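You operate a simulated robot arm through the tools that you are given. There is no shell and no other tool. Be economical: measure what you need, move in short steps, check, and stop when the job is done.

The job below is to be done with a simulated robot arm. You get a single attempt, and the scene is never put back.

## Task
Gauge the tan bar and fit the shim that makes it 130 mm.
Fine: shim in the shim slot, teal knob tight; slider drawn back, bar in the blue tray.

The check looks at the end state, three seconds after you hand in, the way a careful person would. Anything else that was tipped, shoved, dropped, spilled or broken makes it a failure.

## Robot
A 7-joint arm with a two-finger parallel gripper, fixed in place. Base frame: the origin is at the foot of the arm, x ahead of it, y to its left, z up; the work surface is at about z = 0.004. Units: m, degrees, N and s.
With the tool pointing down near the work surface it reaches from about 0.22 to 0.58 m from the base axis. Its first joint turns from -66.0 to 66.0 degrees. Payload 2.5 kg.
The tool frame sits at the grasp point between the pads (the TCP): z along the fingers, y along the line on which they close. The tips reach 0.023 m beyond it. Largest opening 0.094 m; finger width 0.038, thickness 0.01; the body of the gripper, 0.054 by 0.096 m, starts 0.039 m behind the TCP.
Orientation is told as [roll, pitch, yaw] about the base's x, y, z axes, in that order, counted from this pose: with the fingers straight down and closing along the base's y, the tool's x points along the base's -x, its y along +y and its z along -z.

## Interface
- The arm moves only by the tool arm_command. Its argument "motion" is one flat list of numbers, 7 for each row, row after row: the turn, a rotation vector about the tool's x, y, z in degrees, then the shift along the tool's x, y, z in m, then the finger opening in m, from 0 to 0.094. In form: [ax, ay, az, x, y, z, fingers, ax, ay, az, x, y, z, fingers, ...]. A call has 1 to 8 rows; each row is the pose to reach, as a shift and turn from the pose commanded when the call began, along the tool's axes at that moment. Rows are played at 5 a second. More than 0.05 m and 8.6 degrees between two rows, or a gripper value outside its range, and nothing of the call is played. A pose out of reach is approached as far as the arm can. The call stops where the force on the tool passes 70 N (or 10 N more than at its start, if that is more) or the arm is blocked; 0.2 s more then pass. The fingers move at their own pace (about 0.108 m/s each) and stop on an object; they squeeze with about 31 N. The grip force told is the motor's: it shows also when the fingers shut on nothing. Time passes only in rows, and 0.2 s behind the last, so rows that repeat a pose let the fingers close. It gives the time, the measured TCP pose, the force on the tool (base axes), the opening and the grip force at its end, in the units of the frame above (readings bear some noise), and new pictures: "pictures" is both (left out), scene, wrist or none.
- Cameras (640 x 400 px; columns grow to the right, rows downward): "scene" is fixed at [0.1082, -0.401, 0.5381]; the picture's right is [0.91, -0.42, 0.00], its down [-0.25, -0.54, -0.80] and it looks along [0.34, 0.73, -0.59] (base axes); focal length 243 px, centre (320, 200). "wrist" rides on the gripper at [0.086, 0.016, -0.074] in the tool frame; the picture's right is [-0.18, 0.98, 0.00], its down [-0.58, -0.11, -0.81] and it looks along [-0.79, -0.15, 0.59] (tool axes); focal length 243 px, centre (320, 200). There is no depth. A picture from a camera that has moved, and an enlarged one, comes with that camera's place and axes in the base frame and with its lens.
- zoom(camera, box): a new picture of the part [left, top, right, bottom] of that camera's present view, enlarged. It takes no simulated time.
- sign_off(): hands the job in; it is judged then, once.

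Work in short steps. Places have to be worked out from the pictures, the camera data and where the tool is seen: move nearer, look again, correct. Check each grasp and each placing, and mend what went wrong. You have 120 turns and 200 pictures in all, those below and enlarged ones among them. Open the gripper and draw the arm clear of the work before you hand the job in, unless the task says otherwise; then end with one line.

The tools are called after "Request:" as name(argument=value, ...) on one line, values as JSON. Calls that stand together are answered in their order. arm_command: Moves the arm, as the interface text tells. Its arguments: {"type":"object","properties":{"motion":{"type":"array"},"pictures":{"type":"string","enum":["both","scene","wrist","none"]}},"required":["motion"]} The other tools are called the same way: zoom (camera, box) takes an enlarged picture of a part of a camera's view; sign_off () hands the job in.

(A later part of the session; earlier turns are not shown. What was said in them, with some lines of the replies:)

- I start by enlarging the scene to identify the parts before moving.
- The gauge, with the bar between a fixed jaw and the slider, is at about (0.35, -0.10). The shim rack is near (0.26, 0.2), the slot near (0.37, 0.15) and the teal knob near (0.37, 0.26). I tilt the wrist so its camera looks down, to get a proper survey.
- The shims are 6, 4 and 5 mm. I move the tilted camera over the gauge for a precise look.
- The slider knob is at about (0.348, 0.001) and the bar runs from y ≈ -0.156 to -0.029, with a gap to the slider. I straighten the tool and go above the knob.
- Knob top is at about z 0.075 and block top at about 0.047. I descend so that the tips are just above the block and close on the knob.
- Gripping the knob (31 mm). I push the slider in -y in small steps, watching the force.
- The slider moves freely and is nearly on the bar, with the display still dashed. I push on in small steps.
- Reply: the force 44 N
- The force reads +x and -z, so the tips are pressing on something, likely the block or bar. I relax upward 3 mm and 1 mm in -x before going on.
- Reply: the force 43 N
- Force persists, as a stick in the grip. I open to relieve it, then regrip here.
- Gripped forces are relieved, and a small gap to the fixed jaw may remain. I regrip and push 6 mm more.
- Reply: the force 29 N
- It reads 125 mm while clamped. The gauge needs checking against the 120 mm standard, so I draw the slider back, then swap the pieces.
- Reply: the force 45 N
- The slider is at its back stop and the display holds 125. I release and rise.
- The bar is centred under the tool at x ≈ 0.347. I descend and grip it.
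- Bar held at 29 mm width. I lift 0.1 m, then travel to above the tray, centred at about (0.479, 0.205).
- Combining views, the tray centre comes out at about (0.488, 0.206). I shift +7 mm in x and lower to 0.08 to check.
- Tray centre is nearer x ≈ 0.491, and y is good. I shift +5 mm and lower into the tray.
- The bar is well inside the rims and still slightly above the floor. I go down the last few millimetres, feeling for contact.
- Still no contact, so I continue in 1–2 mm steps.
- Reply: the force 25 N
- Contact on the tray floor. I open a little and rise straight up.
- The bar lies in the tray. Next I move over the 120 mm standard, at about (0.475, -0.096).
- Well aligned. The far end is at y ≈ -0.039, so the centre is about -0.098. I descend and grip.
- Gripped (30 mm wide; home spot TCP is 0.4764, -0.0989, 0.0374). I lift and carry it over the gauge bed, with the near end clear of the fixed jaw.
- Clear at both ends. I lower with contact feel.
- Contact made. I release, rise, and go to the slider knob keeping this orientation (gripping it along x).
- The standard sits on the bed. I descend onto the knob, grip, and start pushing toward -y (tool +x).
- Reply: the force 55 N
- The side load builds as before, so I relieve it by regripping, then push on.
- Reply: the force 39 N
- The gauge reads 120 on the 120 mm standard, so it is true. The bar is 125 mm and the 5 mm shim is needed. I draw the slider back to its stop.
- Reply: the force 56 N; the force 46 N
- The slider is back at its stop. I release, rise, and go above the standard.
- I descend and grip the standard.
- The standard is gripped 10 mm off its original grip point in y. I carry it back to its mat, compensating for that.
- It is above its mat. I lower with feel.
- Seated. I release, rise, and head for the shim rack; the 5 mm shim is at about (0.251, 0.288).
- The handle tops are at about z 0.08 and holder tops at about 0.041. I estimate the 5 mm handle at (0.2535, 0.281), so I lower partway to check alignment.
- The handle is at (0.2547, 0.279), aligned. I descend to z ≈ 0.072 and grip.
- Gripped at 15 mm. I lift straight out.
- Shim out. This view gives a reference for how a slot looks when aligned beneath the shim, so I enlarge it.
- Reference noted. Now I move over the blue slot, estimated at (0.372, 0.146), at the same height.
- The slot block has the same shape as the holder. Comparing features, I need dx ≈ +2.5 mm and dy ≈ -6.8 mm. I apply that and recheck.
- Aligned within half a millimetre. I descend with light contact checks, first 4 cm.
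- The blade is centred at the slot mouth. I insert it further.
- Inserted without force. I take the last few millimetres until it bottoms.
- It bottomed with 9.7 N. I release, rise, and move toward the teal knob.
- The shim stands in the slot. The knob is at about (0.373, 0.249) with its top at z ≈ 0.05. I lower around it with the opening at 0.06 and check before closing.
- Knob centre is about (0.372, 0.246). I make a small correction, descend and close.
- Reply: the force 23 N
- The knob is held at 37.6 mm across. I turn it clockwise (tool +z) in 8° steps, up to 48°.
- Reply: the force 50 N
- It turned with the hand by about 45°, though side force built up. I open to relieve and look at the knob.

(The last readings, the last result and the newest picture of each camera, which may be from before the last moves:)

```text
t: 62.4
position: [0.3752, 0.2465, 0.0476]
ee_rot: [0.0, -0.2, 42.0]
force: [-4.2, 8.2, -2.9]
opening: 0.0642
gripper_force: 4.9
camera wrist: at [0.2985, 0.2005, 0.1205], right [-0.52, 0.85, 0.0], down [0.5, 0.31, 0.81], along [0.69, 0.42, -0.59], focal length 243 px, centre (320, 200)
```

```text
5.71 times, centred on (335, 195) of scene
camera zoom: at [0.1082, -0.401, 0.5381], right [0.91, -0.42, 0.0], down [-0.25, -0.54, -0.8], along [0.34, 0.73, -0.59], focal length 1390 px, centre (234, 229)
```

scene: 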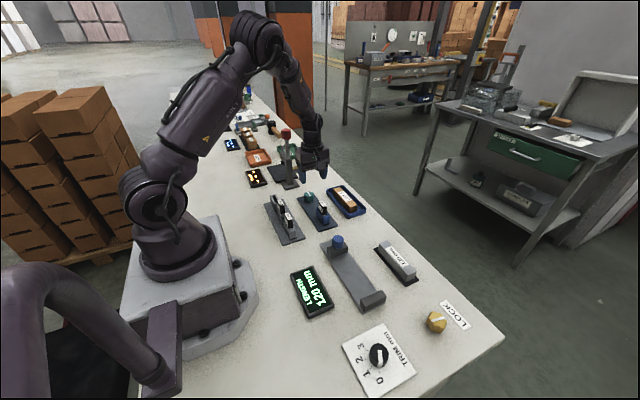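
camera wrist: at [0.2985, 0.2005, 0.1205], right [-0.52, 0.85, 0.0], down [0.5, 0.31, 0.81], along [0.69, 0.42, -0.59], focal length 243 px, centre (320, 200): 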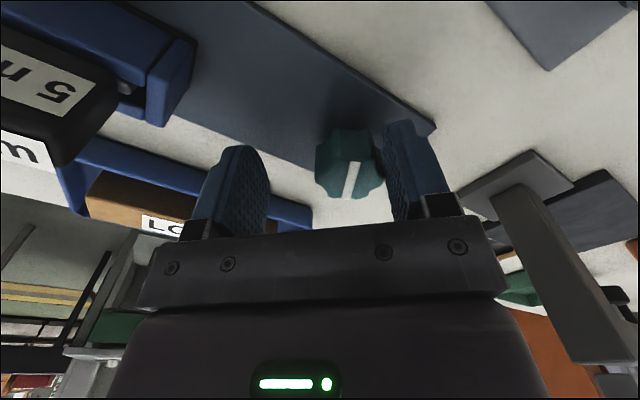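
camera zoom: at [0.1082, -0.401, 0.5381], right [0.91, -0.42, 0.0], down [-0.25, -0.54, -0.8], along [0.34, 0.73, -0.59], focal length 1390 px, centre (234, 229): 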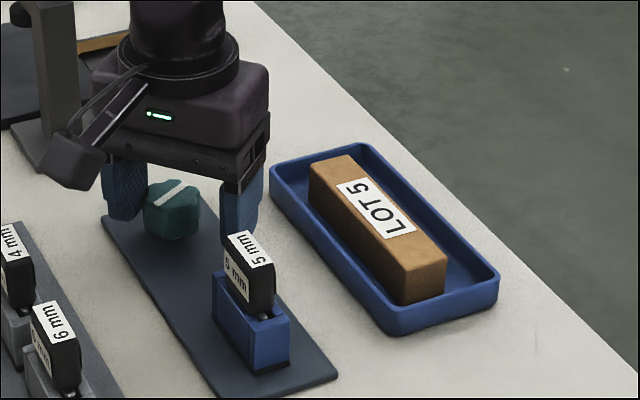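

The knob centre is about 9 mm toward tool +y from where I gripped it. I recentre, close, and continue clockwise gently.

Request:
arm_command(motion=[0, 0, 0, 0, 0.0045, 0, 0.06, 0, 0, 0, 0, 0.0087, 0, 0.06, 0, 0, 0, 0, 0.0087, 0, 0.06], pictures="wrist")

Request:
arm_command(motion=[0, 0, 0, 0, 0, 0, 0.0, 0, 0, 0, 0, 0, 0, 0.0, 0, 0, 0, 0, 0, 0, 0.0], pictures="wrist")

```text
t: 63.2
position: [0.3684, 0.2513, 0.0466]
ee_rot: [0.0, 0.1, 42.0]
force: [-0.3, 0.0, -0.1]
opening: 0.0599
gripper_force: 0.0
camera wrist: at [0.2923, 0.2063, 0.1202], right [-0.52, 0.85, 0.0], down [0.5, 0.31, 0.81], along [0.69, 0.42, -0.59], focal length 243 px, centre (320, 200)
```

wrist: 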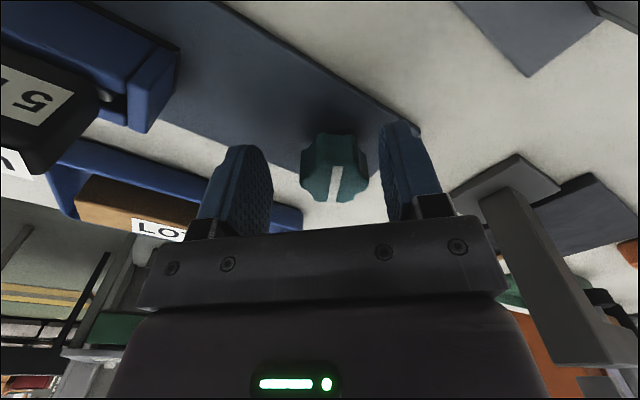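

```text
t: 64.0
position: [0.3648, 0.2552, 0.0456]
ee_rot: [0.4, -0.1, 42.3]
force: [-22.3, 18.0, 3.2]
opening: 0.0364
gripper_force: 45.0
camera wrist: at [0.2897, 0.2093, 0.1202], right [-0.53, 0.85, 0.01], down [0.51, 0.31, 0.81], along [0.68, 0.43, -0.59], focal length 243 px, centre (320, 200)
```

wrist: 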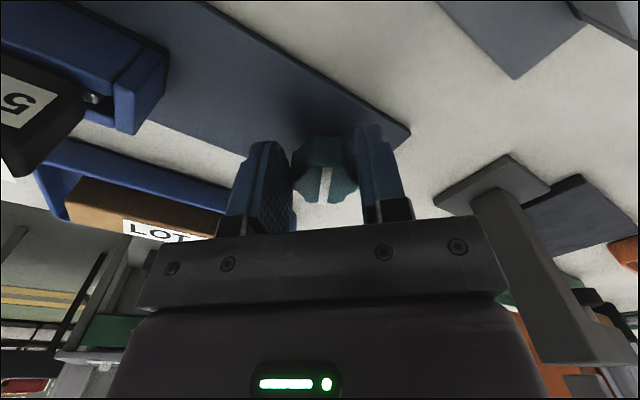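

The grip pulls another 5 mm along tool +y, so I shift the command to match, then turn.

Request:
arm_command(motion=[0, 0, 0, 0, 0.005, 0, 0, 0, 0, 0, 0, 0.005, 0, 0], pictures="none")

Request:
arm_command(motion=[0, 0, 8, 0, 0, 0, 0, 0, 0, 16, 0, 0, 0, 0, 0, 0, 24, 0, 0, 0, 0, 0, 0, 32, 0, 0, 0, 0, 0, 0, 40, 0, 0, 0, 0], pictures="wrist")

Request:
zoom(camera="scene", box=[300, 160, 370, 230])

```text
t: 64.6
position: [0.3648, 0.2571, 0.0461]
ee_rot: [-0.1, 0.0, 41.9]
force: [-7.2, 7.4, 6.3]
opening: 0.0365
gripper_force: 45.4
```

```text
t: 65.8
position: [0.3607, 0.2643, 0.0471]
ee_rot: [0.7, 0.0, 2.7]
force: [6.8, 46.5, -34.9]
opening: 0.0367
gripper_force: 45.1
camera wrist: at [0.2729, 0.2755, 0.1205], right [0.14, 0.99, 0.01], down [0.59, -0.09, 0.8], along [0.8, -0.1, -0.59], focal length 243 px, centre (320, 200)
```

wrist: 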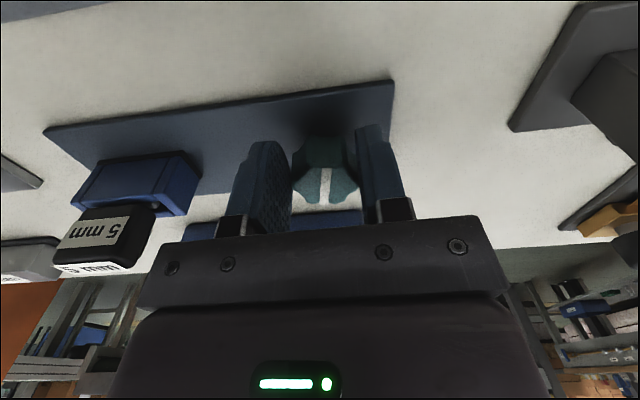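

```text
5.71 times, centred on (335, 195) of scene
camera zoom: at [0.1083, -0.4009, 0.5381], right [0.91, -0.42, 0.0], down [-0.25, -0.54, -0.8], along [0.34, 0.73, -0.6], focal length 1390 px, centre (234, 229)
```

zoom: 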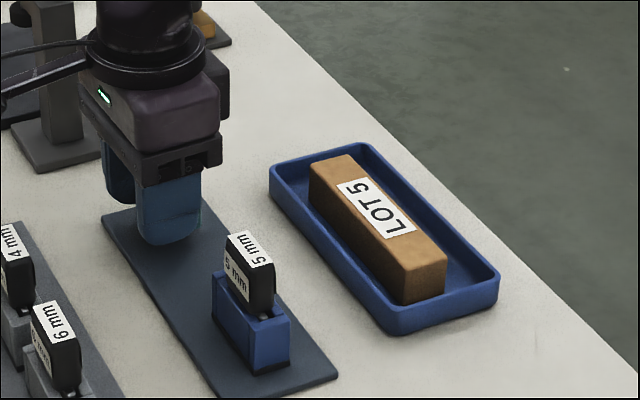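

Three grips together locate the knob axis at (0.374, 0.265), and it has turned about 90° so far. I open, recentre properly, and regrip.

Request:
arm_command(motion=[0, 0, 0, 0, 0, 0, 0.06, 0, 0, 0, 0, 0, 0, 0.06, 0, 0, 0, 0, 0.004, 0, 0.06, 0, 0, 0, 0, 0.008, 0, 0.06], pictures="wrist")

```text
t: 66.8
position: [0.3635, 0.2642, 0.0461]
ee_rot: [0.1, 0.0, 2.0]
force: [0.7, -0.3, -0.4]
opening: 0.0598
gripper_force: 0.1
camera wrist: at [0.2756, 0.2775, 0.1202], right [0.15, 0.99, 0.0], down [0.58, -0.09, 0.81], along [0.8, -0.12, -0.59], focal length 243 px, centre (320, 200)
```

wrist: 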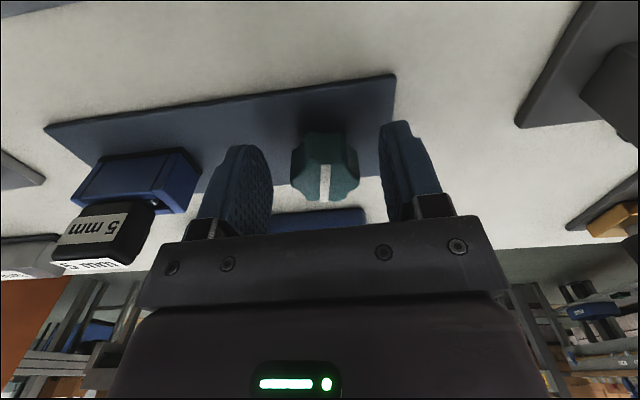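

I recentre to (0.374, 0.265), close, and continue clockwise in 8° steps.

Request:
arm_command(motion=[0, 0, 0, -0.005, 0.001, 0, 0.06, 0, 0, 0, -0.01, 0.001, 0, 0.06, 0, 0, 0, -0.01, 0.001, 0, 0.0, 0, 0, 0, -0.01, 0.001, 0, 0.0, 0, 0, 0, -0.01, 0.001, 0, 0.0], pictures="none")

Request:
arm_command(motion=[0, 0, 8, 0, 0, 0, 0, 0, 0, 16, 0, 0, 0, 0, 0, 0, 24, 0, 0, 0, 0, 0, 0, 32, 0, 0, 0, 0, 0, 0, 40, 0, 0, 0, 0], pictures="wrist")

```text
t: 68.0
position: [0.3736, 0.2658, 0.0456]
ee_rot: [-0.2, 0.1, 1.9]
force: [-2.9, -11.6, 6.3]
opening: 0.0368
gripper_force: 45.0
```

```text
t: 69.2
position: [0.3737, 0.2655, 0.0457]
ee_rot: [0.0, 0.0, -38.1]
force: [-2.7, -11.5, 5.4]
opening: 0.0375
gripper_force: 45.0
camera wrist: at [0.3148, 0.3321, 0.1198], right [0.75, 0.66, 0.0], down [0.39, -0.44, 0.81], along [0.53, -0.61, -0.59], focal length 243 px, centre (320, 200)
```

wrist: 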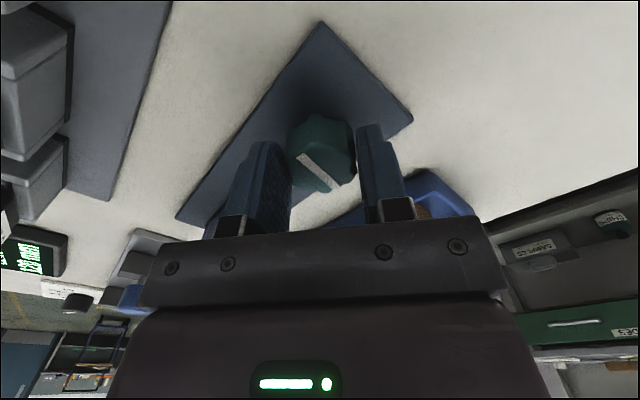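

The white line stayed along x while the hand turned, so the knob has hit a clockwise stop at about 90°. I release and look closely.

Request:
arm_command(motion=[0, 0, 0, 0, 0, 0, 0.06, 0, 0, 0, 0, 0, 0, 0.06], pictures="wrist")

Request:
zoom(camera="scene", box=[300, 160, 370, 230])

```text
t: 69.8
position: [0.3747, 0.2662, 0.046]
ee_rot: [-0.1, 0.0, -37.9]
force: [0.3, -0.1, 0.2]
opening: 0.0599
gripper_force: 0.0
camera wrist: at [0.315, 0.3324, 0.1198], right [0.75, 0.66, 0.0], down [0.39, -0.44, 0.81], along [0.53, -0.6, -0.59], focal length 243 px, centre (320, 200)
```

wrist: 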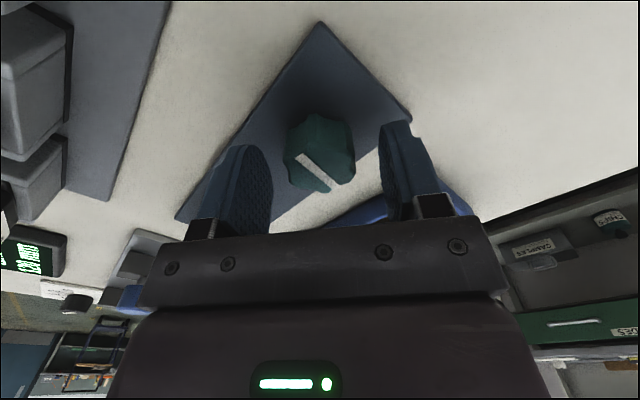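

```text
5.71 times, centred on (335, 195) of scene
camera zoom: at [0.1082, -0.401, 0.5381], right [0.91, -0.42, 0.0], down [-0.25, -0.54, -0.8], along [0.34, 0.73, -0.59], focal length 1390 px, centre (234, 229)
```

zoom: 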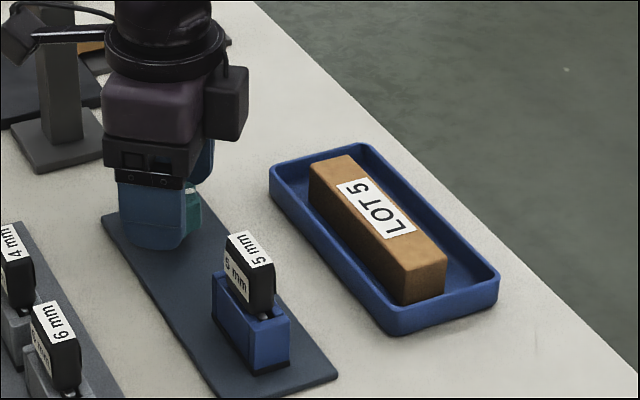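

To confirm the stop, I grip here and try 16° more clockwise.

Request:
arm_command(motion=[0, 0, 0, 0, 0, 0, 0, 0, 0, 0, 0, 0, 0, 0, 0, 0, 0, 0, 0, 0, 0, 0, 0, 8, 0, 0, 0, 0, 0, 0, 16, 0, 0, 0, 0, 0, 0, 24, 0, 0, 0, 0], pictures="wrist")

```text
t: 71.2
position: [0.3735, 0.2667, 0.047]
ee_rot: [0.1, -0.1, -62.1]
force: [3.6, 4.8, -5.5]
opening: 0.0373
gripper_force: 44.5
camera wrist: at [0.3468, 0.3505, 0.1203], right [0.95, 0.3, 0.0], down [0.18, -0.56, 0.81], along [0.24, -0.77, -0.59], focal length 243 px, centre (320, 200)
```

wrist: 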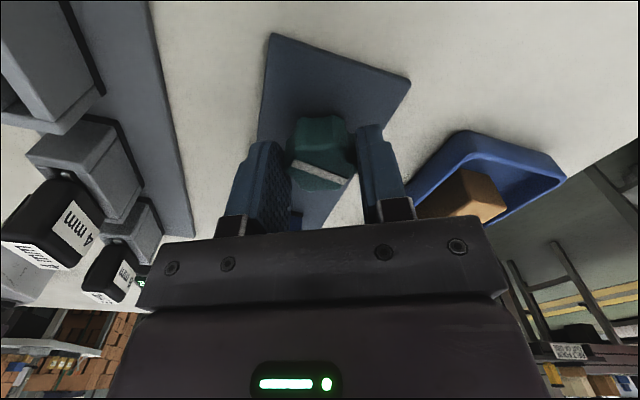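

The line again stays put while the hand slips, so the knob is tight at its stop. I release, rise and back away.

Request:
arm_command(motion=[0, 0, 0, 0, 0, 0, 0.07, 0, 0, 0, 0, 0, 0, 0.07, 0, 0, 0, 0, 0, -0.04, 0.07, 0, 0, 0, 0, 0, -0.08, 0.07, 0, 0, 0, -0.02, -0.01, -0.12, 0.07, 0, 0, 0, -0.044, -0.023, -0.16, 0.07, 0, 0, 0, -0.088, -0.047, -0.19, 0.07, 0, 0, 0, -0.12, -0.065, -0.2, 0.07], pictures="scene")

Request:
zoom(camera="scene", box=[290, 160, 390, 240])

Request:
zoom(camera="scene", box=[280, 220, 480, 390])

```text
refused: row 7 steps farther than a row can; nothing moved
```

```text
5.00 times, centred on (340, 200) of scene
camera zoom: at [0.1082, -0.401, 0.5381], right [0.91, -0.42, 0.0], down [-0.25, -0.54, -0.8], along [0.34, 0.73, -0.59], focal length 1216 px, centre (220, 200)
```

zoom: 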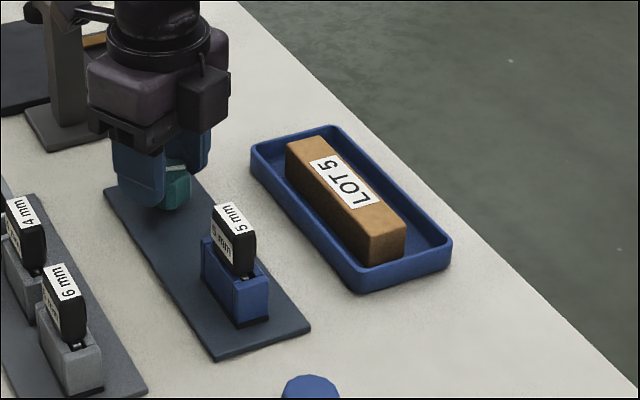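

```text
2.35 times, centred on (380, 305) of scene
camera zoom: at [0.1082, -0.401, 0.5381], right [0.91, -0.42, 0.0], down [-0.25, -0.54, -0.8], along [0.34, 0.73, -0.59], focal length 572 px, centre (179, -47)
```

zoom: 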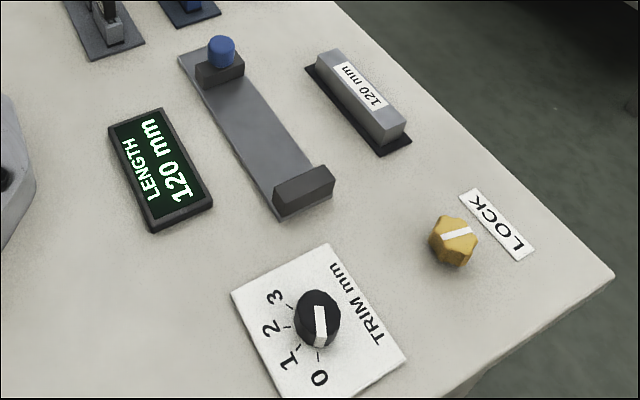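

The call was refused for step size. Everything else is in order, so I repeat the retreat with smaller steps.

Request:
arm_command(motion=[0, 0, 0, 0, 0, 0, 0.07, 0, 0, 0, 0, 0, 0, 0.07, 0, 0, 0, 0, 0, -0.04, 0.07, 0, 0, 0, 0, 0, -0.08, 0.07, 0, 0, 0, -0.01, -0.005, -0.12, 0.07, 0, 0, 0, -0.03, -0.016, -0.155, 0.07, 0, 0, 0, -0.065, -0.035, -0.17, 0.07, 0, 0, 0, -0.1, -0.054, -0.18, 0.07], pictures="scene")

Request:
zoom(camera="scene", box=[240, 130, 390, 250])

```text
t: 73.0
position: [0.3754, 0.1536, 0.2278]
ee_rot: [0.1, 0.1, -62.0]
force: [-0.1, -0.6, 0.2]
opening: 0.0699
gripper_force: 0.0
```

scene: 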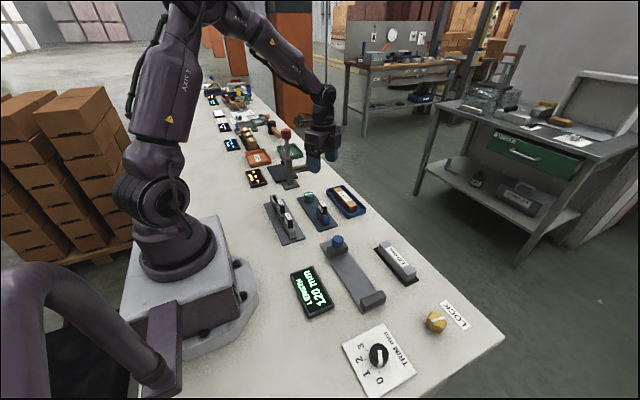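

```text
3.33 times, centred on (315, 190) of scene
camera zoom: at [0.1082, -0.401, 0.5381], right [0.91, -0.42, 0.0], down [-0.25, -0.54, -0.8], along [0.34, 0.73, -0.59], focal length 811 px, centre (337, 233)
```

zoom: 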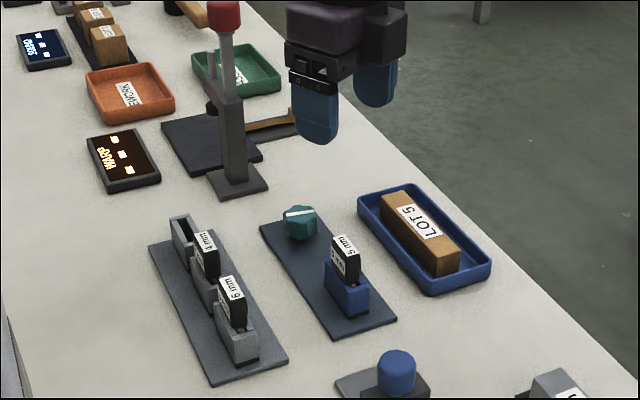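

All is in place: the 5 mm shim is in the slot, the teal knob is at its stop and the bar is in the tray. The slider is back, the standard is on its mat and the arm is clear. I hand in.

Request:
sign_off()

```text
The job is handed in.
```

The tan bar gauged at 125 mm, and the gauge read true on the 120 mm standard. I fitted the 5 mm shim, turned the teal knob clockwise to its stop, drew the slider back and put the bar in the blue tray. The standard is back on its mat.
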